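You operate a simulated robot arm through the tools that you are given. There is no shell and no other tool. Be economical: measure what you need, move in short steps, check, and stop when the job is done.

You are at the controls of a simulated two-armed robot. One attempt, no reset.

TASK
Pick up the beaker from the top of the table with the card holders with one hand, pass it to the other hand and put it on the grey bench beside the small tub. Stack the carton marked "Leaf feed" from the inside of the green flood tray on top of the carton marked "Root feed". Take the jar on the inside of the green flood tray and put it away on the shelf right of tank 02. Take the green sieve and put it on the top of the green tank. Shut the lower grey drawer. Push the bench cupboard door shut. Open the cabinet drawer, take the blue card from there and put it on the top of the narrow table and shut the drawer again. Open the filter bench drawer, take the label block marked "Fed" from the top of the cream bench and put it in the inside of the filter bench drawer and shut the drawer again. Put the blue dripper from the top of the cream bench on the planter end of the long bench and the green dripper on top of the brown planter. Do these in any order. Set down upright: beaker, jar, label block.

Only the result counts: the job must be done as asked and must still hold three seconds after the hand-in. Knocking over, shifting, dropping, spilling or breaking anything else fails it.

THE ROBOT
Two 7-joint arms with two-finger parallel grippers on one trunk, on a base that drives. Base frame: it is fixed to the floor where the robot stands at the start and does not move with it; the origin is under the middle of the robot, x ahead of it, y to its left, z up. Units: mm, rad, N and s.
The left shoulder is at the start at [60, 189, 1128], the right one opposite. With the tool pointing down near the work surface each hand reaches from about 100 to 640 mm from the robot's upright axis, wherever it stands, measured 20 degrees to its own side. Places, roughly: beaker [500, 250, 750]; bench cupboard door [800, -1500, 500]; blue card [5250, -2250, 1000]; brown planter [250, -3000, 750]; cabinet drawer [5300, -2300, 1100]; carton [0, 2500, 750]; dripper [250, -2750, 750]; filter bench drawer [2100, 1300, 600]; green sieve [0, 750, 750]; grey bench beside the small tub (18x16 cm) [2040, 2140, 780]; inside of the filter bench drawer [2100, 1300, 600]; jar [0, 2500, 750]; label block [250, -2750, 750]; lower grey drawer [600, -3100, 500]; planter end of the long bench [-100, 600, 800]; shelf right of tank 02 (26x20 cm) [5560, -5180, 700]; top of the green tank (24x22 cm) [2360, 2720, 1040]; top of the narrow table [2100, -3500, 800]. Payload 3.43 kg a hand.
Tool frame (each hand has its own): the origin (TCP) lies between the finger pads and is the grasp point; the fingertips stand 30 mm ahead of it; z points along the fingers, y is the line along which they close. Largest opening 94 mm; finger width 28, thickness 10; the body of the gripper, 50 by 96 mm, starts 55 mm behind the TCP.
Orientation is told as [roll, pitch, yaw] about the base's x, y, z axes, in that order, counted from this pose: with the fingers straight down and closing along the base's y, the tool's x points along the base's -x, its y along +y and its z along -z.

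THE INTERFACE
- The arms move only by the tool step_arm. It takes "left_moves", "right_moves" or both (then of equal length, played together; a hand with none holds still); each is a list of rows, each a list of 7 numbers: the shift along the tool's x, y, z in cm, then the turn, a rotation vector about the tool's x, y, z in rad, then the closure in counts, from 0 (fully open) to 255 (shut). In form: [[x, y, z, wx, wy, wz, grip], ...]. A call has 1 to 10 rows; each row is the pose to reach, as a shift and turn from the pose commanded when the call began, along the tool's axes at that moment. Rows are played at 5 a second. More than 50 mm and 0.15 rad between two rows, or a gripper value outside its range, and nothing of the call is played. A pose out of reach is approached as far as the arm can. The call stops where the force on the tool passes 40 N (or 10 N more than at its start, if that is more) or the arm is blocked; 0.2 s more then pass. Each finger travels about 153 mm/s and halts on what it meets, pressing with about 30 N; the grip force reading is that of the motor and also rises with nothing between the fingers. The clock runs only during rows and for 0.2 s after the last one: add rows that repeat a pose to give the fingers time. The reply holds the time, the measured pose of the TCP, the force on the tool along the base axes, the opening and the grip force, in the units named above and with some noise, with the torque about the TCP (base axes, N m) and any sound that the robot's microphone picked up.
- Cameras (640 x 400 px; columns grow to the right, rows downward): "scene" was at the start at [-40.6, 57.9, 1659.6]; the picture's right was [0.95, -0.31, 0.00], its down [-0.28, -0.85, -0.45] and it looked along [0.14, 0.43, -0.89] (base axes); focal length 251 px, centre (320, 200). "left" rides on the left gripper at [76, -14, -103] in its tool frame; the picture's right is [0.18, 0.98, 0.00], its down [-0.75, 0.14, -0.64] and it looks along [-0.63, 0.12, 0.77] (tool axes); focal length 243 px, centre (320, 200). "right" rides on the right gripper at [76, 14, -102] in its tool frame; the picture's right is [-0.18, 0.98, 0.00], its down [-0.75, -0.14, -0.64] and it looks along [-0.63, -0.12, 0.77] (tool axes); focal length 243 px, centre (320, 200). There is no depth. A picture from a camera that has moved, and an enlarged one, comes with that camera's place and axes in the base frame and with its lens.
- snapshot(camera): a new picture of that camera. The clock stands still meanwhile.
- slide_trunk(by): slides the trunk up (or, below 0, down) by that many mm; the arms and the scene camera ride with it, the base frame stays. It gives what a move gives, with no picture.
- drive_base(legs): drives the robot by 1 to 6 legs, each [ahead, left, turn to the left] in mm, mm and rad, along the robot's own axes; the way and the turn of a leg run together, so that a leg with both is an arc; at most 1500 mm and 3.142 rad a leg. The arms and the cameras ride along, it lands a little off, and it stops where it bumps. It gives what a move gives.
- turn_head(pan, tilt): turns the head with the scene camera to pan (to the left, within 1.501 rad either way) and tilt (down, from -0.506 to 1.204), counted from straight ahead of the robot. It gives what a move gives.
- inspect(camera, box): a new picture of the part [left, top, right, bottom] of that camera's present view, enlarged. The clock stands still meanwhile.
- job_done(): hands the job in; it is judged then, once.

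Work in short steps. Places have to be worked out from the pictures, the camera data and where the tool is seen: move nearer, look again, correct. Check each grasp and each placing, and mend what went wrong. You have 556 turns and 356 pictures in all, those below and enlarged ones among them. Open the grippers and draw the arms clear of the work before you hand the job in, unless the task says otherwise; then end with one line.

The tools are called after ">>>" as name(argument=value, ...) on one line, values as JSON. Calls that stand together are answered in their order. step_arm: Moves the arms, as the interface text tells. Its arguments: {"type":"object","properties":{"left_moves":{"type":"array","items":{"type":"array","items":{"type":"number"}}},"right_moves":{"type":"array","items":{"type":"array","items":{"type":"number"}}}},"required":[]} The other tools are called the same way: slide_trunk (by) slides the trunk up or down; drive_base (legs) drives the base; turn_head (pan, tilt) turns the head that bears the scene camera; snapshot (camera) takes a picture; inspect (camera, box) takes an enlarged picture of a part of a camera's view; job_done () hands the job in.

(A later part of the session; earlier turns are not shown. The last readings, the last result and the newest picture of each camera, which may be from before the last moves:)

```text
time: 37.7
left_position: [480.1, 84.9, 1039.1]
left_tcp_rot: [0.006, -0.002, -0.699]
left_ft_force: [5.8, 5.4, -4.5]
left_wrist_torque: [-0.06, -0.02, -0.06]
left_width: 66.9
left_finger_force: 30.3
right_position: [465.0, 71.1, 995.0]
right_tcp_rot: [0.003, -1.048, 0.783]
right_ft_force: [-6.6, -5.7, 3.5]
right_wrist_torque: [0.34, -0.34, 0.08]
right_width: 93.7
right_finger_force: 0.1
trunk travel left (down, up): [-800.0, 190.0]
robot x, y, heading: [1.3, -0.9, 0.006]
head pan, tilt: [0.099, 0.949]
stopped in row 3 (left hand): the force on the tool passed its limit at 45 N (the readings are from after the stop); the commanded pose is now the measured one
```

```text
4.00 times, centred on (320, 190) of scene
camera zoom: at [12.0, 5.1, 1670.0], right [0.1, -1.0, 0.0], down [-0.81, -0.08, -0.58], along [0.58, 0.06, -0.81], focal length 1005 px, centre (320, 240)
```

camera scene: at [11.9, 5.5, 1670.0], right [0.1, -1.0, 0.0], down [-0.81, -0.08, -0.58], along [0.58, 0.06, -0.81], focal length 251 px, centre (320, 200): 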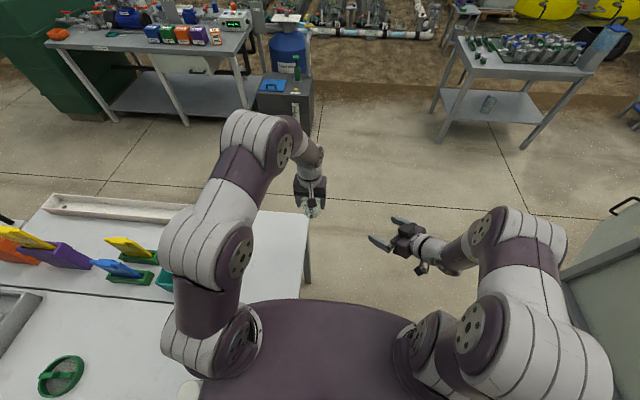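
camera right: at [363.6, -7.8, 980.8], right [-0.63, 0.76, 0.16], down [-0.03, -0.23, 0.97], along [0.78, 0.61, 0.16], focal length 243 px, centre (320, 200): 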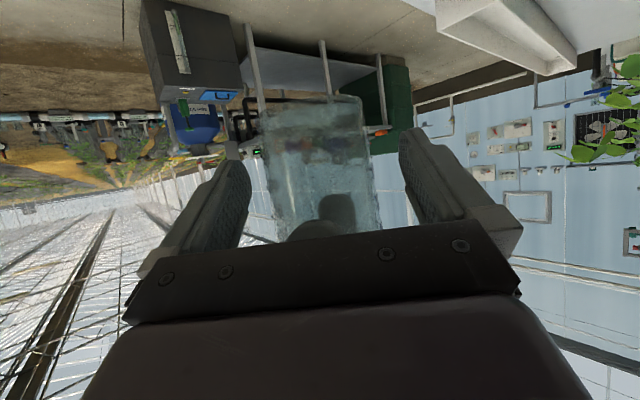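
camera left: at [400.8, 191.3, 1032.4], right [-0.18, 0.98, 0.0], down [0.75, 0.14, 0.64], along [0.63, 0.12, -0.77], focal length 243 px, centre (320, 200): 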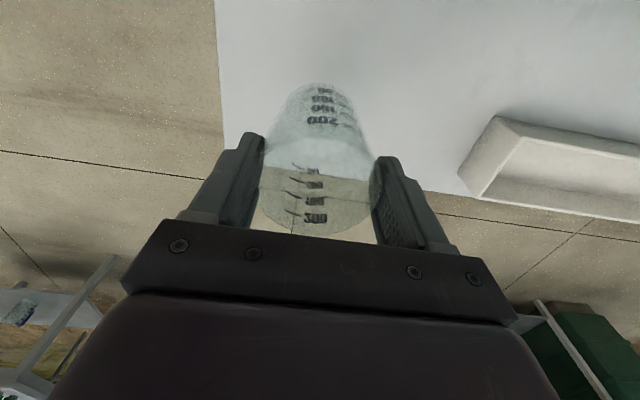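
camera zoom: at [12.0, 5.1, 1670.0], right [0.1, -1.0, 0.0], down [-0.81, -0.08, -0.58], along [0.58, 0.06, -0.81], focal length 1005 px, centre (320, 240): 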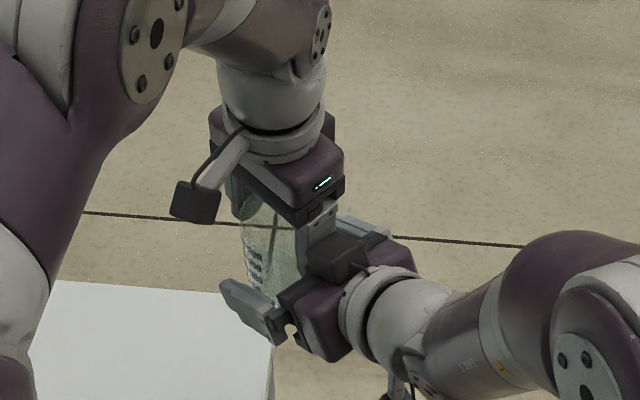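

The left finger touched a box on top of the right gripper. I back off slightly, close the right fingers near their tips, and will regrip deeper later on the table.

>>> step_arm(right_moves=[[0, 0, -0.2, 0, 0, 0, 0], [0, 0, -0.2, 0, 0, 0, 100], [0, 0, -0.2, 0, 0, 0, 150], [0, 0, -0.2, 0, 0, 0, 150]])

>>> snapshot(camera="right")

```text
time: 38.7
left_position: [477.8, 85.6, 1039.3]
left_tcp_rot: [0.003, -0.001, -0.699]
left_ft_force: [-14.2, 2.5, 7.1]
left_wrist_torque: [0.08, 0.3, -0.02]
left_width: 66.9
left_finger_force: 30.0
right_position: [465.1, 69.6, 997.3]
right_tcp_rot: [0.004, -1.048, 0.781]
right_ft_force: [13.7, -2.3, -7.3]
right_wrist_torque: [-0.12, 0.36, -0.23]
right_width: 65.0
right_finger_force: 30.7
trunk travel left (down, up): [-800.0, 190.0]
robot x, y, heading: [0.9, 1.0, -0.003]
head pan, tilt: [0.099, 0.949]
```

```text
327 pictures are left
camera right: at [362.9, -9.8, 982.7], right [-0.63, 0.76, 0.16], down [-0.03, -0.23, 0.97], along [0.78, 0.61, 0.16], focal length 243 px, centre (320, 200)
```

right: 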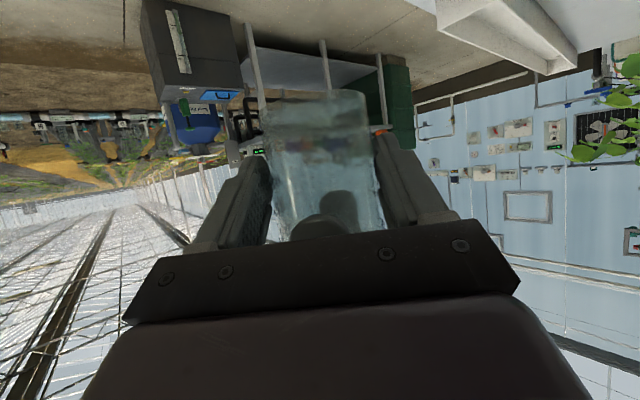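

Both hands hold it. I open the left only a bit (shifting away from the right palm) and lift it off.

>>> step_arm(left_moves=[[0, 0.3, 0, 0, 0, 0, 45], [0, 0.35, 0, 0, 0, 0, 38], [0, 0.35, -1, 0, 0, 0, 38], [0, 0.35, -2.5, 0, 0, 0, 38], [0, 0.35, -5, 0, 0, 0, 38], [0, 0.35, -8, 0, 0, 0, 0], [0, 2, -12, 0, 0, 0, 0], [0, 2, -12, 0, 0, 0, 0]])

>>> snapshot(camera="right")

>>> inspect(camera="scene", box=[240, 140, 400, 240])

```text
time: 40.5
left_position: [487.3, 101.8, 1154.2]
left_tcp_rot: [0.004, 0.0, -0.699]
left_ft_force: [-0.1, 0.6, 0.1]
left_wrist_torque: [-0.04, -0.02, 0.0]
left_width: 93.9
left_finger_force: 0.1
left hand out of reach, approached as far as the arm can: row 7, 8
right_position: [463.3, 70.9, 998.2]
right_tcp_rot: [0.002, -1.049, 0.785]
right_ft_force: [-0.2, 0.0, 0.1]
right_wrist_torque: [-0.05, -0.01, 0.03]
right_width: 64.5
right_finger_force: 30.2
trunk travel left (down, up): [-800.0, 190.0]
robot x, y, heading: [-2.2, 0.0, -0.003]
head pan, tilt: [0.099, 0.949]
```

```text
326 pictures are left
camera right: at [362.1, -9.8, 982.8], right [-0.63, 0.76, 0.16], down [-0.03, -0.23, 0.97], along [0.78, 0.61, 0.16], focal length 243 px, centre (320, 200)
```

right: 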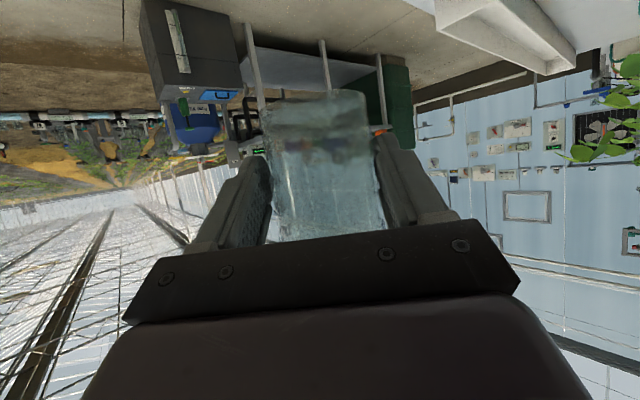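

```text
4.00 times, centred on (320, 190) of scene
camera zoom: at [11.2, 5.0, 1670.0], right [0.1, -1.0, 0.0], down [-0.81, -0.08, -0.58], along [0.58, 0.06, -0.81], focal length 1005 px, centre (320, 240)
```

zoom: 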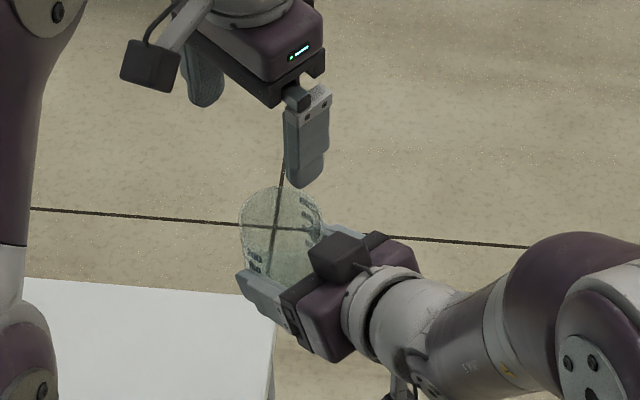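

The pass worked: the right hand holds the beaker alone. The target bench faces −x with the spot near its front edge, so I tuck the left hand and drive there, first ahead then left.

>>> step_arm(left_moves=[[2, 2, 0, 0, 0, -0.1, 0], [5, 4, 0, 0, 0, -0.2, 0], [9, 7, 0, 0, 0, -0.3, 0], [12, 10, 0, 0, 0, -0.4, 0], [15, 14, 0, 0, 0, -0.5, 0], [16, 16, 2, 0, 0, -0.6, 0], [16, 16, 2, 0, 0, -0.7, 0]])

>>> drive_base(legs=[[1000, 0, 0], [0, 1000, 0]])

>>> turn_head(pan=0.4, tilt=0.6)

>>> snapshot(camera="scene")

```text
time: 42.1
left_position: [468.7, 324.8, 1135.1]
left_tcp_rot: [0.002, -0.004, 0.002]
left_ft_force: [0.5, 0.6, -0.1]
left_wrist_torque: [-0.02, -0.01, 0.02]
left_width: 93.9
left_finger_force: 0.0
right_position: [463.5, 69.5, 996.7]
right_tcp_rot: [0.005, -1.048, 0.785]
right_ft_force: [-0.1, -0.2, 0.9]
right_wrist_torque: [-0.01, 0.04, 0.03]
right_width: 64.7
right_finger_force: 30.3
trunk travel left (down, up): [-800.0, 190.0]
robot x, y, heading: [0.6, -1.0, 0.001]
head pan, tilt: [0.099, 0.949]
```

```text
time: 44.7
left_position: [752.9, 362.9, 1119.6]
left_tcp_rot: [0.004, 0.016, 0.067]
left_ft_force: [-0.9, -0.3, 0.2]
left_wrist_torque: [0.0, -0.06, 0.01]
left_width: 93.8
left_finger_force: 0.1
right_position: [760.5, 108.2, 986.3]
right_tcp_rot: [0.033, -1.033, 0.824]
right_ft_force: [-0.1, 0.7, 0.4]
right_wrist_torque: [-0.04, 0.01, 0.0]
right_width: 64.4
right_finger_force: 30.3
trunk travel left (down, up): [-800.0, 190.0]
robot x, y, heading: [280.9, 3.4, 0.061]
head pan, tilt: [0.099, 0.949]
stopped in leg 1: the robot was blocked; the commanded pose is now the measured one
```

```text
time: 45.5
left_position: [746.8, 363.4, 1124.5]
left_tcp_rot: [0.004, 0.015, 0.072]
left_ft_force: [-0.8, 0.2, 0.4]
left_wrist_torque: [0.05, -0.03, 0.02]
left_width: 93.7
left_finger_force: 0.1
right_position: [755.6, 111.8, 987.0]
right_tcp_rot: [0.029, -1.036, 0.833]
right_ft_force: [0.0, -0.8, -1.3]
right_wrist_torque: [0.02, -0.01, -0.05]
right_width: 65.0
right_finger_force: 30.1
trunk travel left (down, up): [-800.0, 190.0]
robot x, y, heading: [279.7, 5.1, 0.068]
head pan, tilt: [0.4, 0.6]
```

```text
324 pictures are left
camera scene: at [293.8, 39.4, 1698.4], right [0.45, -0.89, 0.0], down [-0.5, -0.25, -0.83], along [0.74, 0.37, -0.56], focal length 251 px, centre (320, 200)
```

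scene: 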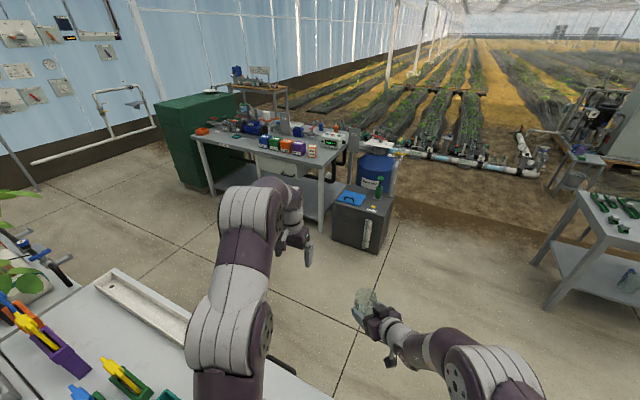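

I bumped against the table leg corner. Back off, go right, then ahead.

>>> drive_base(legs=[[-60, 0, -0.067], [0, -350, 0]])

>>> turn_head(pan=0.9, tilt=0.9)

>>> snapshot(camera="scene")

```text
time: 48.3
left_position: [718.0, -19.1, 1121.4]
left_tcp_rot: [0.001, 0.017, 0.008]
left_ft_force: [-0.1, 0.0, 0.4]
left_wrist_torque: [0.01, -0.01, 0.02]
left_width: 94.0
left_finger_force: 0.1
right_position: [710.8, -274.0, 986.6]
right_tcp_rot: [0.032, -1.034, 0.767]
right_ft_force: [0.6, -0.5, 0.0]
right_wrist_torque: [-0.02, 0.04, 0.02]
right_width: 64.7
right_finger_force: 30.3
trunk travel left (down, up): [-800.0, 190.0]
robot x, y, heading: [225.7, -346.5, 0.004]
head pan, tilt: [0.4, 0.6]
```

```text
time: 49.3
left_position: [718.0, -19.9, 1120.8]
left_tcp_rot: [0.002, 0.017, 0.008]
left_ft_force: [0.8, 0.2, -0.1]
left_wrist_torque: [-0.02, 0.02, 0.01]
left_width: 94.1
left_finger_force: 0.0
right_position: [711.0, -273.2, 986.1]
right_tcp_rot: [0.031, -1.033, 0.767]
right_ft_force: [-0.6, 0.2, -0.8]
right_wrist_torque: [-0.01, 0.0, 0.0]
right_width: 64.6
right_finger_force: 29.8
trunk travel left (down, up): [-800.0, 190.0]
robot x, y, heading: [225.7, -345.0, 0.005]
head pan, tilt: [0.901, 0.901]
```

```text
323 pictures are left
camera scene: at [212.3, -289.3, 1673.6], right [0.79, -0.62, 0.0], down [-0.48, -0.62, -0.62], along [0.38, 0.49, -0.78], focal length 251 px, centre (320, 200)
```

scene: 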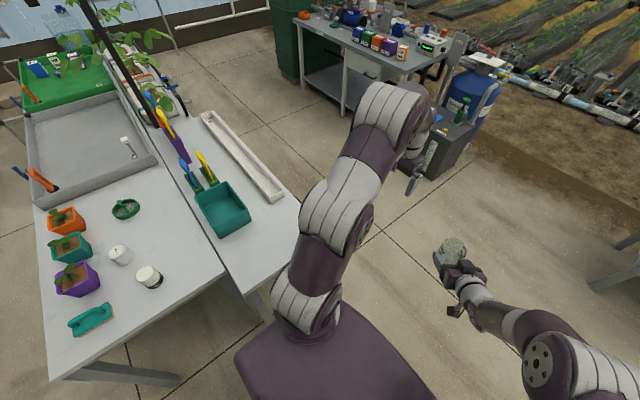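

Tables look undisturbed. Drive ahead into the aisle, then left.

>>> drive_base(legs=[[800, 0, 0], [0, 1300, 0]])

>>> turn_head(pan=0.5, tilt=0.6)

>>> snapshot(camera="scene")

```text
time: 59.7
left_position: [1468.3, 1302.6, 1121.2]
left_tcp_rot: [0.004, 0.018, 0.051]
left_ft_force: [-0.1, 0.1, 0.1]
left_wrist_torque: [-0.02, -0.04, -0.02]
left_width: 93.9
left_finger_force: 0.1
right_position: [1471.9, 1047.0, 986.7]
right_tcp_rot: [0.031, -1.037, 0.81]
right_ft_force: [0.3, -0.2, -0.1]
right_wrist_torque: [-0.03, -0.01, -0.02]
right_width: 64.5
right_finger_force: 29.7
trunk travel left (down, up): [-800.0, 190.0]
robot x, y, heading: [993.1, 955.6, 0.058]
head pan, tilt: [0.901, 0.901]
```

```text
time: 60.6
left_position: [1467.8, 1303.0, 1122.0]
left_tcp_rot: [0.004, 0.016, 0.05]
left_ft_force: [0.4, 0.6, -1.1]
left_wrist_torque: [-0.02, -0.04, 0.03]
left_width: 94.0
left_finger_force: 0.1
right_position: [1472.8, 1049.1, 986.7]
right_tcp_rot: [0.033, -1.035, 0.81]
right_ft_force: [0.8, -0.1, -0.2]
right_wrist_torque: [0.02, -0.01, -0.03]
right_width: 64.7
right_finger_force: 29.4
trunk travel left (down, up): [-800.0, 190.0]
robot x, y, heading: [989.0, 956.2, 0.044]
head pan, tilt: [0.499, 0.6]
```

```text
322 pictures are left
camera scene: at [1006.4, 995.1, 1698.3], right [0.52, -0.85, 0.0], down [-0.48, -0.3, -0.82], along [0.7, 0.43, -0.57], focal length 251 px, centre (320, 200)
```

scene: 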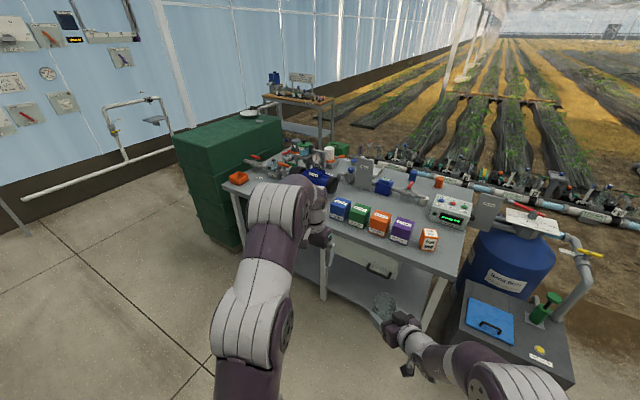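

The bench front edge runs at x≈1935; the orange tub is at about [2050, 2340] and the free spot right of it. Drive there in front.

>>> drive_base(legs=[[0, 0, -0.05], [0, 1100, 0], [380, 0, 0]])

>>> turn_head(pan=0.1, tilt=0.85)

>>> snapshot(camera="scene")

```text
time: 68.6
left_position: [1852.1, 2394.3, 1121.8]
left_tcp_rot: [0.005, 0.018, 0.025]
left_ft_force: [0.2, -1.4, -0.2]
left_wrist_torque: [-0.01, 0.03, 0.0]
left_width: 94.2
left_finger_force: 0.0
right_position: [1849.6, 2140.0, 986.1]
right_tcp_rot: [0.03, -1.034, 0.784]
right_ft_force: [0.1, 0.8, -0.4]
right_wrist_torque: [0.0, 0.04, -0.02]
right_width: 64.3
right_finger_force: 30.7
trunk travel left (down, up): [-800.0, 190.0]
robot x, y, heading: [1368.0, 2056.1, 0.025]
head pan, tilt: [0.499, 0.6]
```

```text
time: 69.5
left_position: [1853.8, 2394.0, 1121.3]
left_tcp_rot: [0.002, 0.019, 0.023]
left_ft_force: [-0.7, 0.7, 0.3]
left_wrist_torque: [0.02, -0.01, 0.02]
left_width: 93.8
left_finger_force: 0.1
right_position: [1850.8, 2140.2, 986.1]
right_tcp_rot: [0.031, -1.035, 0.783]
right_ft_force: [0.7, 0.1, 0.3]
right_wrist_torque: [-0.02, 0.02, -0.01]
right_width: 64.2
right_finger_force: 29.6
trunk travel left (down, up): [-800.0, 190.0]
robot x, y, heading: [1366.0, 2059.0, 0.02]
head pan, tilt: [0.099, 0.85]
```

```text
321 pictures are left
camera scene: at [1383.8, 2064.3, 1677.5], right [0.12, -0.99, 0.0], down [-0.75, -0.09, -0.66], along [0.66, 0.08, -0.75], focal length 251 px, centre (320, 200)
```

scene: 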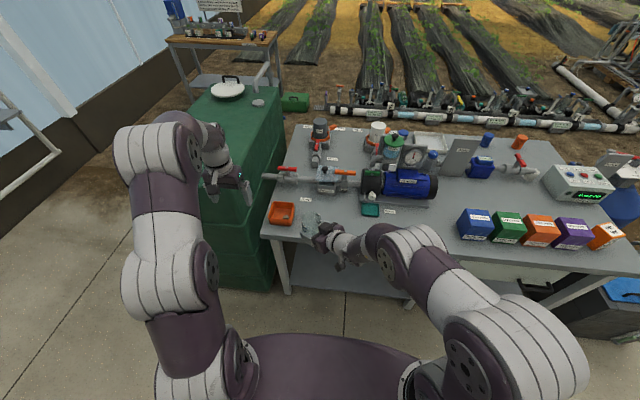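

The clear spot lies between the orange tub and the teal one; drive 170 mm ahead so the beaker is over it.

>>> drive_base(legs=[[170, -15, -0.02]])

>>> inspect(camera="scene", box=[200, 180, 440, 330])

>>> snapshot(camera="right")

```text
time: 70.9
left_position: [2021.3, 2372.3, 1121.9]
left_tcp_rot: [0.002, 0.015, 0.008]
left_ft_force: [-0.4, -0.2, -0.3]
left_wrist_torque: [-0.03, -0.03, -0.05]
left_width: 94.1
left_finger_force: 0.0
right_position: [2014.4, 2117.9, 987.0]
right_tcp_rot: [0.032, -1.035, 0.766]
right_ft_force: [-0.4, -0.1, 0.5]
right_wrist_torque: [0.01, -0.01, 0.01]
right_width: 64.3
right_finger_force: 30.1
trunk travel left (down, up): [-800.0, 190.0]
robot x, y, heading: [1529.6, 2044.2, 0.006]
head pan, tilt: [0.099, 0.85]
```

```text
2.67 times, centred on (320, 255) of scene
camera zoom: at [1546.8, 2051.3, 1677.5], right [0.11, -0.99, 0.0], down [-0.75, -0.08, -0.66], along [0.66, 0.07, -0.75], focal length 670 px, centre (320, 53)
```

zoom: 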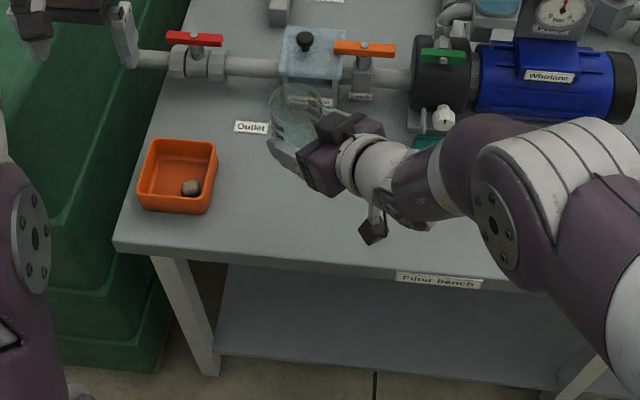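

```text
319 pictures are left
camera right: at [1913.9, 2038.3, 973.8], right [-0.63, 0.75, 0.17], down [-0.01, -0.23, 0.97], along [0.77, 0.61, 0.15], focal length 243 px, centre (320, 200)
```

right: 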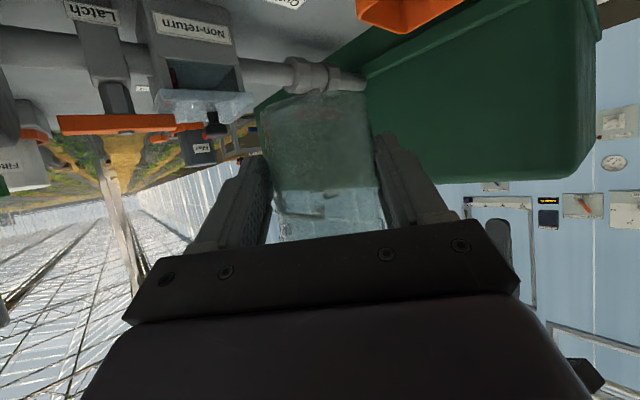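

The spot beneath is clear. Lower 14 cm straight down.

>>> step_arm(right_moves=[[2.58, -0.05, 1.53, 0, 0, 0, 150], [5.16, -0.1, 3.06, 0, 0, 0, 150], [7.74, -0.15, 4.59, 0, 0, 0, 150], [10.3, -0.2, 6.12, 0, 0, 0, 150], [12.04, -0.2, 7.14, 0, 0, 0, 150], [12.04, -0.2, 7.14, 0, 0, 0, 150]])

>>> snapshot(camera="right")

>>> inspect(camera="scene", box=[240, 200, 400, 300])

```text
time: 72.3
left_position: [2022.0, 2373.0, 1122.8]
left_tcp_rot: [0.003, 0.017, 0.007]
left_ft_force: [-0.1, 1.1, 0.9]
left_wrist_torque: [0.03, -0.04, 0.01]
left_width: 94.2
left_finger_force: 0.0
right_position: [2015.7, 2117.8, 847.4]
right_tcp_rot: [0.033, -1.036, 0.768]
right_ft_force: [0.7, 0.5, -0.5]
right_wrist_torque: [0.0, 0.0, 0.01]
right_width: 64.2
right_finger_force: 29.9
trunk travel left (down, up): [-800.0, 190.0]
robot x, y, heading: [1531.2, 2046.0, 0.007]
head pan, tilt: [0.099, 0.85]
```

```text
318 pictures are left
camera right: at [1914.9, 2037.5, 834.7], right [-0.63, 0.75, 0.17], down [-0.01, -0.23, 0.97], along [0.77, 0.61, 0.15], focal length 243 px, centre (320, 200)
```

right: 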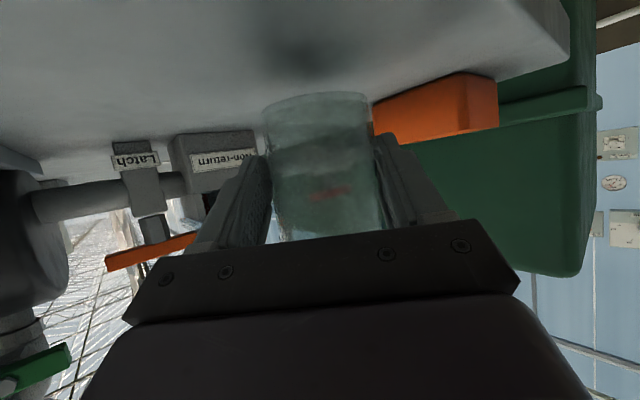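

```text
4.00 times, centred on (320, 250) of scene
camera zoom: at [1547.9, 2051.2, 1677.5], right [0.11, -0.99, 0.0], down [-0.75, -0.08, -0.66], along [0.66, 0.07, -0.75], focal length 1005 px, centre (320, 0)
```

zoom: 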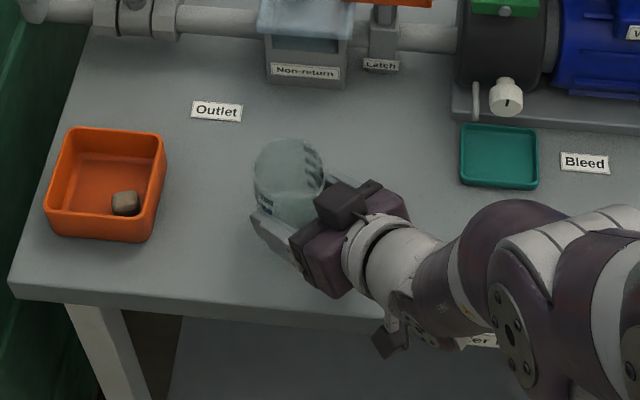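

>>> step_arm(right_moves=[[0.26, 0, 0.15, 0, 0, 0, 150], [0.43, 0, 0.26, 0, 0, 0, 150], [0.43, 0, 0.26, 0, 0, 0, 150]])

```text
time: 73.1
left_position: [2022.9, 2373.5, 1120.8]
left_tcp_rot: [0.003, 0.017, 0.006]
left_ft_force: [0.0, 0.3, -1.3]
left_wrist_torque: [-0.01, 0.04, -0.03]
left_width: 94.2
left_finger_force: 0.1
right_position: [2016.2, 2118.8, 841.8]
right_tcp_rot: [0.031, -1.034, 0.766]
right_ft_force: [-0.6, -0.1, -0.5]
right_wrist_torque: [-0.02, 0.02, -0.01]
right_width: 64.3
right_finger_force: 30.1
trunk travel left (down, up): [-800.0, 190.0]
robot x, y, heading: [1532.2, 2045.4, 0.001]
head pan, tilt: [0.099, 0.85]
```

>>> step_arm(right_moves=[[0.26, 0, 0.15, 0, 0, 0, 150], [0.43, 0, 0.26, 0, 0, 0, 150], [0.43, 0, 0.26, 0, 0, 0, 150]])

>>> inspect(camera="right", box=[220, 40, 420, 200])

```text
time: 73.9
left_position: [2023.1, 2373.5, 1121.5]
left_tcp_rot: [0.003, 0.019, 0.008]
left_ft_force: [-0.1, 0.4, -0.7]
left_wrist_torque: [-0.01, -0.03, -0.02]
left_width: 93.9
left_finger_force: 0.0
right_position: [2014.6, 2118.6, 837.1]
right_tcp_rot: [0.033, -1.034, 0.766]
right_ft_force: [0.4, -0.8, -0.1]
right_wrist_torque: [-0.01, 0.01, 0.01]
right_width: 64.4
right_finger_force: 30.4
trunk travel left (down, up): [-800.0, 190.0]
robot x, y, heading: [1530.3, 2045.5, 0.009]
head pan, tilt: [0.099, 0.85]
```

```text
2.50 times, centred on (320, 120) of right
camera zoom: at [1914.4, 2038.0, 823.9], right [-0.63, 0.75, 0.17], down [-0.01, -0.23, 0.97], along [0.77, 0.61, 0.15], focal length 606 px, centre (320, 400)
```

zoom: 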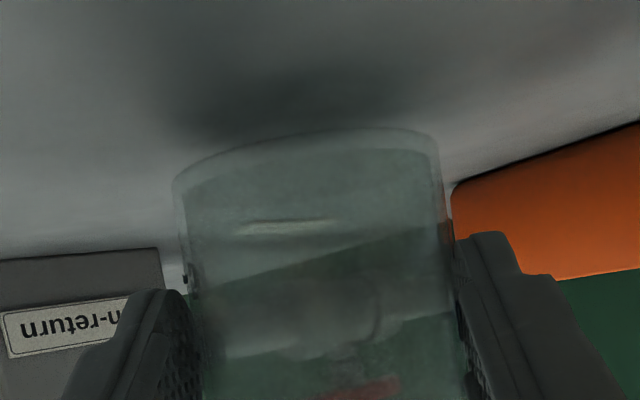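

>>> step_arm(right_moves=[[0.17, 0, 0.1, 0, 0, 0, 150], [0.34, 0, 0.2, 0, 0, 0, 150], [0.51, 0, 0.3, 0, 0, 0, 150], [0.51, 0, 0.3, 0, 0, 0, 150]])

```text
time: 74.9
left_position: [2022.7, 2373.1, 1121.5]
left_tcp_rot: [0.005, 0.017, 0.006]
left_ft_force: [-0.9, -0.5, -0.6]
left_wrist_torque: [0.0, -0.03, -0.02]
left_width: 94.0
left_finger_force: 0.0
right_position: [2017.2, 2119.0, 829.8]
right_tcp_rot: [0.031, -1.035, 0.767]
right_ft_force: [-0.3, -0.3, -0.1]
right_wrist_torque: [0.0, 0.01, -0.01]
right_width: 64.1
right_finger_force: 30.5
trunk travel left (down, up): [-800.0, 190.0]
robot x, y, heading: [1531.5, 2048.3, 0.006]
head pan, tilt: [0.099, 0.85]
```

>>> step_arm(right_moves=[[0.17, 0, 0.1, 0, 0, 0, 150], [0.34, 0, 0.2, 0, 0, 0, 150], [0.51, 0, 0.3, 0, 0, 0, 150], [0.51, 0, 0.3, 0, 0, 0, 150]])

>>> inspect(camera="right", box=[220, 40, 420, 200])

```text
time: 75.9
left_position: [2023.3, 2371.9, 1122.1]
left_tcp_rot: [0.002, 0.018, 0.006]
left_ft_force: [-0.1, 0.9, 0.1]
left_wrist_torque: [-0.01, 0.0, 0.02]
left_width: 94.0
left_finger_force: 0.1
right_position: [2015.5, 2119.5, 827.8]
right_tcp_rot: [0.03, -1.039, 0.769]
right_ft_force: [1.1, -2.8, 10.2]
right_wrist_torque: [0.06, -0.58, -0.15]
right_width: 64.3
right_finger_force: 29.9
trunk travel left (down, up): [-800.0, 190.0]
robot x, y, heading: [1528.7, 2043.6, 0.008]
head pan, tilt: [0.099, 0.85]
```

```text
2.50 times, centred on (320, 120) of right
camera zoom: at [1915.1, 2039.0, 813.3], right [-0.63, 0.75, 0.17], down [-0.01, -0.23, 0.97], along [0.77, 0.61, 0.15], focal length 606 px, centre (320, 400)
```

zoom: 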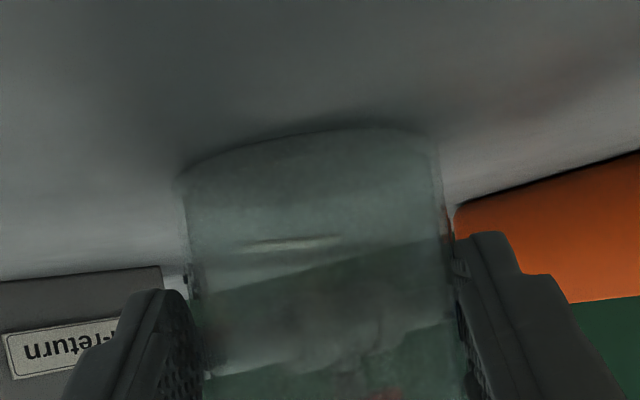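

Contact (10 N). Open gradually and retreat along the fingers.

>>> step_arm(right_moves=[[-0.17, 0, -0.1, 0, 0, 0, 60], [-0.17, 0, -0.1, 0, 0, 0, 0], [-0.17, 0, -0.1, 0, 0, 0, 0], [-0.17, 0, -2, 0, 0, 0, 0], [-0.17, 0, -5, 0, 0, 0, 0], [-0.17, 0, -9, 0, 0, 0, 0], [-0.17, 0, -13, 0, 0, 0, 0]])

>>> inspect(camera="scene", box=[240, 180, 400, 280])

```text
time: 77.5
left_position: [2022.5, 2371.8, 1122.9]
left_tcp_rot: [0.003, 0.018, 0.007]
left_ft_force: [-1.3, 0.8, -0.2]
left_wrist_torque: [0.0, -0.01, 0.01]
left_width: 94.2
left_finger_force: 0.2
right_position: [1962.2, 2040.0, 896.0]
right_tcp_rot: [0.064, -1.03, 0.742]
right_ft_force: [-0.2, 0.2, -0.4]
right_wrist_torque: [0.0, 0.01, -0.03]
right_width: 93.9
right_finger_force: 0.0
right hand out of reach, approached as far as the arm can: row 6, 7
trunk travel left (down, up): [-800.0, 190.0]
robot x, y, heading: [1529.6, 2044.9, 0.006]
head pan, tilt: [0.099, 0.85]
```

```text
4.00 times, centred on (320, 230) of scene
camera zoom: at [1547.4, 2049.9, 1677.5], right [0.11, -0.99, 0.0], down [-0.75, -0.08, -0.66], along [0.66, 0.07, -0.75], focal length 1005 px, centre (320, 80)
```

zoom: 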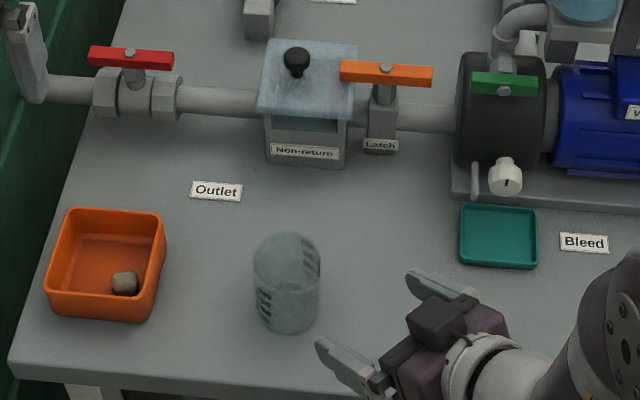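

Beaker stands upright beside the orange tub. Now I return the right hand to the default downward pose, rising.

>>> step_arm(right_moves=[[-1, 0, -0.6, 0.0487, 0.1069, 0.0786, 0], [-2, 0, -1.2, 0.0973, 0.2137, 0.1572, 0], [-3, 0, -1.8, 0.146, 0.3206, 0.2358, 0], [-4, 0, -2.4, 0.1947, 0.4274, 0.3144, 0], [-5, 0, -3, 0.2433, 0.5343, 0.3929, 0], [-6, 0, -3.6, 0.292, 0.6411, 0.4715, 0], [-7, 0, -4.2, 0.3407, 0.748, 0.5501, 0], [-8, 0, -4.8, 0.3893, 0.8548, 0.6287, 0], [-9, 0, -5.4, 0.438, 0.9617, 0.7073, 0], [-9, 0, -5.4, 0.438, 0.9617, 0.7073, 0]])

```text
time: 79.7
left_position: [2025.1, 2374.4, 1120.0]
left_tcp_rot: [0.003, 0.019, 0.006]
left_ft_force: [0.3, -0.2, 0.4]
left_wrist_torque: [0.0, 0.03, -0.04]
left_width: 93.9
left_finger_force: 0.0
right_position: [1881.5, 1997.9, 933.1]
right_tcp_rot: [-0.016, -0.01, -0.004]
right_ft_force: [1.4, 0.2, 0.6]
right_wrist_torque: [-0.01, 0.05, -0.01]
right_width: 94.0
right_finger_force: 0.1
right hand out of reach, approached as far as the arm can: row 7, 8, 9, 10
trunk travel left (down, up): [-800.0, 190.0]
robot x, y, heading: [1528.0, 2044.2, 0.006]
head pan, tilt: [0.099, 0.85]
```

Next the sieve on the long bench; I'll work from the bench's left side (x<-378), facing +x. Raise the right hand and drive around.

>>> step_arm(right_moves=[[0, -2, -3, 0, 0, 0, 0], [0, -4, -6, 0, 0, 0, 0], [0, -6, -10, 0, 0, 0, 0]])

>>> drive_base(legs=[[-500, 0, 0], [0, -1400, 0], [0, -1150, 0], [-1400, 0, 0], [-550, 0, 0]])

```text
time: 80.5
left_position: [2023.5, 2372.0, 1121.5]
left_tcp_rot: [0.004, 0.016, 0.008]
left_ft_force: [0.1, 0.4, -0.8]
left_wrist_torque: [0.0, 0.04, 0.02]
left_width: 94.0
left_finger_force: 0.0
right_position: [1904.8, 1950.5, 1003.7]
right_tcp_rot: [-0.005, -0.147, -0.005]
right_ft_force: [-0.1, -0.2, 0.3]
right_wrist_torque: [0.0, 0.0, 0.01]
right_width: 94.1
right_finger_force: 0.0
right hand out of reach, approached as far as the arm can: row 1, 2, 3
trunk travel left (down, up): [-800.0, 190.0]
robot x, y, heading: [1530.4, 2046.9, 0.012]
head pan, tilt: [0.099, 0.85]
```

```text
time: 105.2
left_position: [-468.5, -237.9, 1121.0]
left_tcp_rot: [0.006, 0.018, 0.017]
left_ft_force: [-0.4, -0.3, -0.1]
left_wrist_torque: [0.01, -0.03, -0.01]
left_width: 94.3
left_finger_force: 0.1
right_position: [-582.8, -661.9, 1004.0]
right_tcp_rot: [-0.003, -0.148, 0.007]
right_ft_force: [-0.4, 0.1, -0.5]
right_wrist_torque: [-0.03, 0.03, -0.02]
right_width: 93.9
right_finger_force: 0.1
trunk travel left (down, up): [-800.0, 190.0]
robot x, y, heading: [-960.9, -569.0, 0.017]
head pan, tilt: [0.099, 0.85]
```

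>>> drive_base(legs=[[0, 1150, -0.017]])

>>> turn_head(pan=0.1, tilt=0.6)

>>> snapshot(camera="scene")

```text
time: 110.9
left_position: [-450.7, 866.9, 1121.5]
left_tcp_rot: [0.003, 0.018, -0.024]
left_ft_force: [-0.3, 0.2, -0.3]
left_wrist_torque: [0.02, -0.01, 0.03]
left_width: 93.9
left_finger_force: 0.0
right_position: [-581.7, 450.0, 1003.5]
right_tcp_rot: [-0.003, -0.15, -0.038]
right_ft_force: [0.4, 0.3, -1.0]
right_wrist_torque: [-0.01, 0.01, -0.01]
right_width: 94.2
right_finger_force: 0.1
trunk travel left (down, up): [-800.0, 190.0]
robot x, y, heading: [-953.5, 554.9, -0.025]
head pan, tilt: [0.099, 0.85]
```

```text
time: 111.7
left_position: [-451.2, 866.4, 1121.7]
left_tcp_rot: [0.002, 0.017, -0.024]
left_ft_force: [0.3, -0.4, 0.0]
left_wrist_torque: [0.02, 0.01, -0.03]
left_width: 94.2
left_finger_force: 0.1
right_position: [-581.2, 449.6, 1002.7]
right_tcp_rot: [-0.004, -0.147, -0.036]
right_ft_force: [-0.6, -0.7, 0.4]
right_wrist_torque: [0.03, -0.02, 0.01]
right_width: 93.8
right_finger_force: 0.2
trunk travel left (down, up): [-800.0, 190.0]
robot x, y, heading: [-954.7, 552.8, -0.023]
head pan, tilt: [0.099, 0.6]
```

```text
313 pictures are left
camera scene: at [-925.5, 561.2, 1698.3], right [0.07, -1.0, 0.0], down [-0.56, -0.04, -0.82], along [0.82, 0.06, -0.57], focal length 251 px, centre (320, 200)
```

scene: 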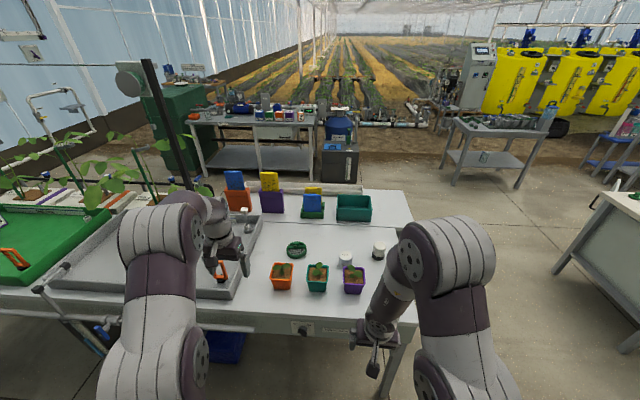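

>>> inspect(camera="scene", box=[220, 200, 420, 330])

```text
3.08 times, centred on (320, 265) of scene
camera zoom: at [-925.5, 561.2, 1698.3], right [0.07, -1.0, 0.0], down [-0.56, -0.04, -0.82], along [0.82, 0.06, -0.57], focal length 773 px, centre (320, 0)
```

zoom: 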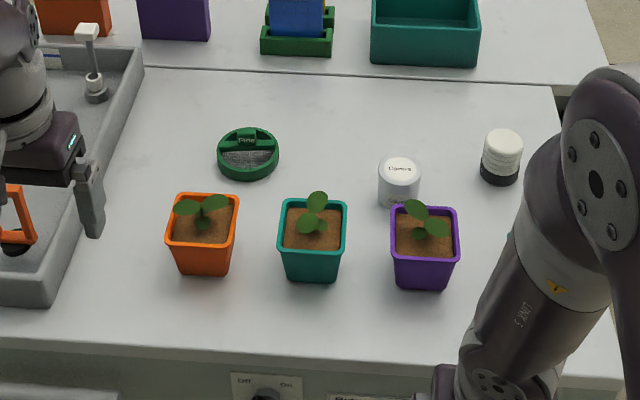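

The sieve has a bar across its top. Drive up to the bench edge.

>>> drive_base(legs=[[345, 0, 0.023]])

>>> step_arm(left_moves=[[0, -2, 2, 0, 0, 0, 0], [0, -5, 5, 0, 0, 0, 0], [0, -9, 8, 0, 0, 0, 0], [0, -12, 11, 0, 0, 0, 0], [0, -13, 13, 0, 0, 0, 0], [0, -13, 13, 0, 0, 0, 0]])

>>> snapshot(camera="left")

>>> turn_head(pan=0.2, tilt=0.9)

>>> snapshot(camera="scene")

```text
time: 113.9
left_position: [-112.5, 873.6, 1122.4]
left_tcp_rot: [0.003, 0.018, -0.001]
left_ft_force: [0.9, -0.7, 0.7]
left_wrist_torque: [0.0, -0.02, 0.01]
left_width: 93.9
left_finger_force: 0.1
right_position: [-234.1, 453.1, 1003.3]
right_tcp_rot: [-0.005, -0.148, -0.013]
right_ft_force: [0.4, 0.1, -0.5]
right_wrist_torque: [0.0, 0.0, -0.01]
right_width: 93.8
right_finger_force: 0.1
trunk travel left (down, up): [-800.0, 190.0]
robot x, y, heading: [-605.7, 554.5, 0.001]
head pan, tilt: [0.099, 0.6]
```

```text
time: 115.3
left_position: [-113.6, 744.9, 990.8]
left_tcp_rot: [0.004, 0.019, -0.001]
left_ft_force: [-0.3, 0.6, -0.4]
left_wrist_torque: [0.02, 0.02, 0.03]
left_width: 94.0
left_finger_force: 0.0
right_position: [-233.9, 452.7, 1003.7]
right_tcp_rot: [-0.003, -0.147, -0.014]
right_ft_force: [-1.3, 0.6, -0.4]
right_wrist_torque: [-0.03, 0.01, 0.0]
right_width: 94.0
right_finger_force: 0.0
trunk travel left (down, up): [-800.0, 190.0]
robot x, y, heading: [-610.0, 550.2, -0.002]
head pan, tilt: [0.099, 0.6]
```

```text
311 pictures are left
camera left: at [-189.5, 731.3, 1094.3], right [-0.18, 0.98, 0.01], down [0.76, 0.14, 0.63], along [0.62, 0.12, -0.78], focal length 243 px, centre (320, 200)
```

left: 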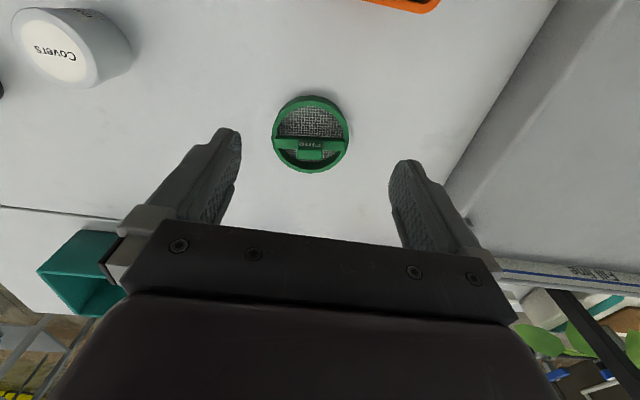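

```text
time: 116.1
left_position: [-113.0, 745.6, 990.2]
left_tcp_rot: [0.005, 0.018, -0.002]
left_ft_force: [-0.1, -0.3, -0.2]
left_wrist_torque: [0.0, 0.01, -0.01]
left_width: 94.2
left_finger_force: 0.1
right_position: [-233.1, 452.7, 1003.5]
right_tcp_rot: [-0.005, -0.148, -0.015]
right_ft_force: [0.1, 0.1, -0.2]
right_wrist_torque: [0.01, 0.01, -0.01]
right_width: 94.1
right_finger_force: 0.1
trunk travel left (down, up): [-800.0, 190.0]
robot x, y, heading: [-606.9, 548.7, -0.003]
head pan, tilt: [0.201, 0.901]
```

```text
310 pictures are left
camera scene: at [-593.2, 563.3, 1673.7], right [0.2, -0.98, 0.0], down [-0.77, -0.15, -0.62], along [0.61, 0.12, -0.78], focal length 251 px, centre (320, 200)
```

scene: 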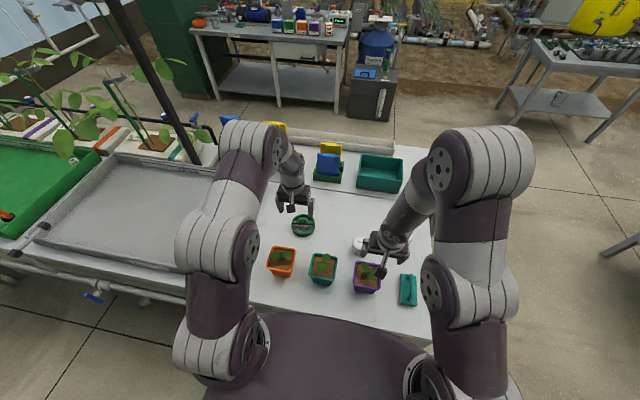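

Rotate the left hand 90° so the fingers close across the bar, and move above it.

>>> step_arm(left_moves=[[-1, 0, 1, 0, 0, 0.15, 0], [-2, 0, 2, 0, 0, 0.3, 0], [-3, 0, 3, 0, 0, 0.45, 0], [-4, 0, 4, 0, 0, 0.6, 0], [-5, 0, 5, 0, 0, 0.75, 0], [-6, 0, 6, 0, 0, 0.9, 0], [-6.5, 0, 6.5, 0, 0, 1.05, 0], [-6.5, 0, 7, 0, 0, 1.2, 0], [-6.5, 0, 7, 0, 0, 1.35, 0], [-6.5, 0, 7, 0, 0, 1.5, 0]])

>>> snapshot(camera="left")

```text
time: 118.3
left_position: [-51.2, 744.2, 919.5]
left_tcp_rot: [-0.018, 0.005, -1.504]
left_ft_force: [0.3, -0.5, 0.2]
left_wrist_torque: [0.02, 0.0, 0.0]
left_width: 94.0
left_finger_force: 0.0
right_position: [-233.2, 452.7, 1003.7]
right_tcp_rot: [-0.003, -0.148, -0.015]
right_ft_force: [0.5, -0.4, 0.4]
right_wrist_torque: [-0.01, 0.01, 0.0]
right_width: 93.8
right_finger_force: 0.0
trunk travel left (down, up): [-800.0, 190.0]
robot x, y, heading: [-605.0, 550.8, -0.002]
head pan, tilt: [0.201, 0.901]
```

```text
309 pictures are left
camera left: at [-71.0, 819.8, 1023.7], right [0.97, 0.25, -0.02], down [0.2, -0.74, 0.64], along [0.15, -0.62, -0.77], focal length 243 px, centre (320, 200)
```

left: 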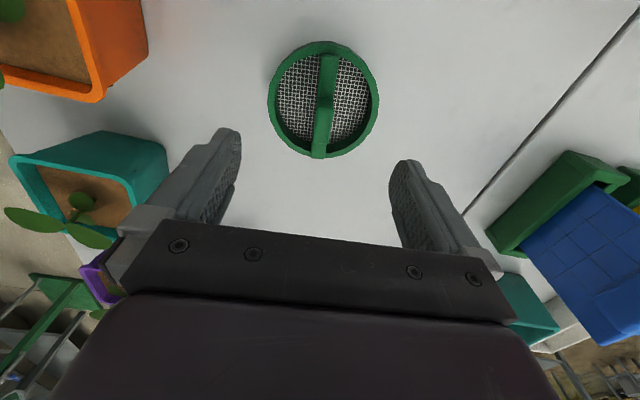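

Centered over the bar within 10 mm. Shift, pre-close to ~50 mm so the fingers fit inside the rim, and descend.

>>> step_arm(left_moves=[[0.8, -0.1, 2, 0, 0, 0.03, 120], [0.9, -0.1, 5, 0, 0, 0.05, 120], [0.9, -0.1, 7, 0, 0, 0.05, 120], [0.9, -0.1, 7, 0, 0, 0.05, 120]])

>>> snapshot(camera="left")

```text
time: 119.3
left_position: [-54.3, 754.3, 852.8]
left_tcp_rot: [-0.016, 0.004, -1.552]
left_ft_force: [-0.2, -0.5, 0.0]
left_wrist_torque: [0.04, -0.01, -0.01]
left_width: 49.8
left_finger_force: 0.1
right_position: [-234.0, 453.3, 1002.9]
right_tcp_rot: [-0.004, -0.148, -0.013]
right_ft_force: [-0.4, 1.1, -0.9]
right_wrist_torque: [-0.02, -0.02, -0.01]
right_width: 94.1
right_finger_force: 0.0
trunk travel left (down, up): [-800.0, 190.0]
robot x, y, heading: [-605.9, 552.4, -0.001]
head pan, tilt: [0.201, 0.901]
```

```text
308 pictures are left
camera left: at [-69.9, 831.2, 955.6], right [0.98, 0.2, -0.02], down [0.17, -0.75, 0.64], along [0.12, -0.63, -0.77], focal length 243 px, centre (320, 200)
```

left: 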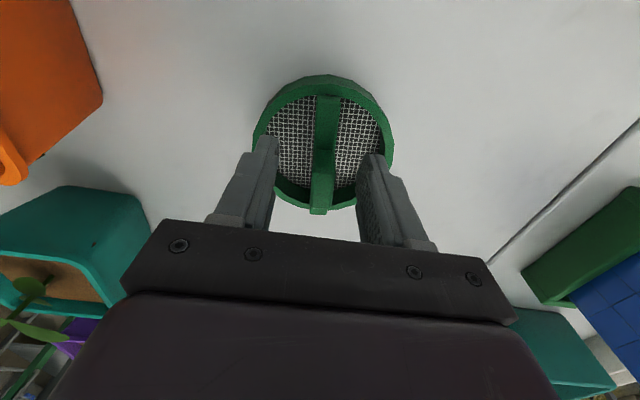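

>>> step_arm(left_moves=[[0, 0.05, 1, 0, 0, 0, 150], [0, 0.05, 2, 0, 0, 0, 150], [0, 0.05, 2.5, 0, 0, 0, 150], [0, 0.05, 2.5, 0, 0, 0, 150]])

>>> snapshot(camera="left")

```text
time: 120.2
left_position: [-49.5, 753.9, 834.1]
left_tcp_rot: [0.001, 0.007, -1.55]
left_ft_force: [-8.5, 1.7, 28.1]
left_wrist_torque: [-0.11, 0.27, -0.09]
left_width: 35.6
left_finger_force: 0.0
right_position: [-235.8, 452.1, 1004.1]
right_tcp_rot: [-0.004, -0.151, -0.012]
right_ft_force: [0.5, -1.2, 0.2]
right_wrist_torque: [0.02, 0.03, 0.0]
right_width: 94.0
right_finger_force: 0.2
trunk travel left (down, up): [-800.0, 190.0]
robot x, y, heading: [-606.7, 555.8, -0.007]
head pan, tilt: [0.201, 0.901]
stopped in row 4 (left hand): the force on the tool passed its limit at 41 N (the readings are from after the stop); the commanded pose is now the measured one
```

```text
307 pictures are left
camera left: at [-66.0, 830.5, 937.1], right [0.98, 0.2, 0.0], down [0.16, -0.75, 0.64], along [0.13, -0.62, -0.77], focal length 243 px, centre (320, 200)
```

left: 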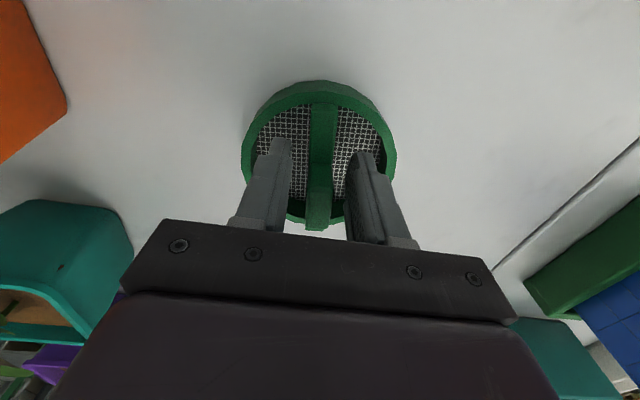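

Tips touched the mesh; raise 4 mm and close on the bar.

>>> step_arm(left_moves=[[0, 0, -0.4, 0, 0, 0, 150], [0, 0, -0.4, 0, 0, 0, 255], [0, 0, -0.4, 0, 0, 0, 255], [0, 0, -0.4, 0, 0, 0, 255]])

>>> step_arm(left_moves=[[0, 0, -2, 0, 0, 0, 255], [0, 0, -4, 0, 0, 0, 255], [0, 0, -4, 0, 0, 0, 255]])

>>> snapshot(camera="left")

```text
time: 121.2
left_position: [-51.1, 754.0, 834.6]
left_tcp_rot: [-0.005, 0.001, -1.552]
left_ft_force: [3.1, -0.4, 6.4]
left_wrist_torque: [-0.21, -0.03, 0.06]
left_width: 17.4
left_finger_force: 30.1
right_position: [-234.4, 452.8, 1004.4]
right_tcp_rot: [-0.002, -0.149, -0.012]
right_ft_force: [1.1, 0.0, -0.2]
right_wrist_torque: [-0.01, -0.02, -0.01]
right_width: 94.2
right_finger_force: 0.1
trunk travel left (down, up): [-800.0, 190.0]
robot x, y, heading: [-605.4, 548.2, -0.0]
head pan, tilt: [0.201, 0.901]
```

```text
time: 122.0
left_position: [-50.0, 754.5, 872.5]
left_tcp_rot: [-0.007, 0.002, -1.552]
left_ft_force: [0.1, -0.1, -0.7]
left_wrist_torque: [0.01, -0.05, 0.02]
left_width: 17.2
left_finger_force: 29.9
right_position: [-232.0, 452.9, 1003.1]
right_tcp_rot: [-0.005, -0.148, -0.013]
right_ft_force: [-0.8, -0.5, -1.1]
right_wrist_torque: [0.03, 0.01, -0.01]
right_width: 94.1
right_finger_force: 0.0
trunk travel left (down, up): [-800.0, 190.0]
robot x, y, heading: [-604.6, 546.9, -0.004]
head pan, tilt: [0.201, 0.901]
```

```text
306 pictures are left
camera left: at [-66.6, 831.6, 975.1], right [0.98, 0.2, -0.01], down [0.16, -0.75, 0.64], along [0.12, -0.63, -0.77], focal length 243 px, centre (320, 200)
```

left: 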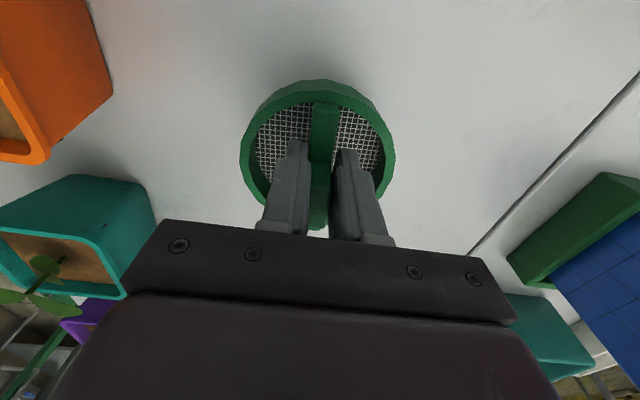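

Sieve lifted. Raise it, retract, and drive around to the green tank.

>>> step_arm(left_moves=[[0, 0, -4, 0, 0, 0, 255], [0, -1, -8, 0, 0, 0, 255], [0, -3, -12, 0, 0, 0, 255], [0, -5, -16, 0, 0, 0, 255], [0, -7, -20, 0, 0, 0, 255], [0, -9, -23, 0, 0, 0, 255], [0, -9, -23, 0, 0, 0, 255]])

>>> drive_base(legs=[[-350, 0, 0], [0, -1120, 0], [1450, 0, 0], [500, 0, 0]])

```text
time: 123.6
left_position: [-138.2, 751.7, 1107.3]
left_tcp_rot: [-0.007, 0.004, -1.552]
left_ft_force: [-0.3, -0.2, -0.9]
left_wrist_torque: [-0.01, 0.01, 0.01]
left_width: 17.3
left_finger_force: 29.4
right_position: [-231.9, 454.6, 1003.1]
right_tcp_rot: [-0.003, -0.148, -0.013]
right_ft_force: [-0.4, 0.3, 0.2]
right_wrist_torque: [-0.01, -0.01, 0.03]
right_width: 94.0
right_finger_force: 0.1
trunk travel left (down, up): [-800.0, 190.0]
robot x, y, heading: [-604.2, 551.4, -0.003]
head pan, tilt: [0.201, 0.901]
```

```text
time: 140.5
left_position: [1495.1, -355.9, 1106.6]
left_tcp_rot: [-0.005, 0.004, -1.549]
left_ft_force: [0.0, -0.1, -0.3]
left_wrist_torque: [-0.01, 0.02, 0.01]
left_width: 17.4
left_finger_force: 29.7
right_position: [1398.8, -654.6, 1003.4]
right_tcp_rot: [-0.005, -0.15, -0.011]
right_ft_force: [0.1, -0.2, -0.2]
right_wrist_torque: [0.01, 0.0, 0.0]
right_width: 93.8
right_finger_force: 0.0
trunk travel left (down, up): [-800.0, 190.0]
robot x, y, heading: [1027.8, -554.5, 0.004]
head pan, tilt: [0.201, 0.901]
```

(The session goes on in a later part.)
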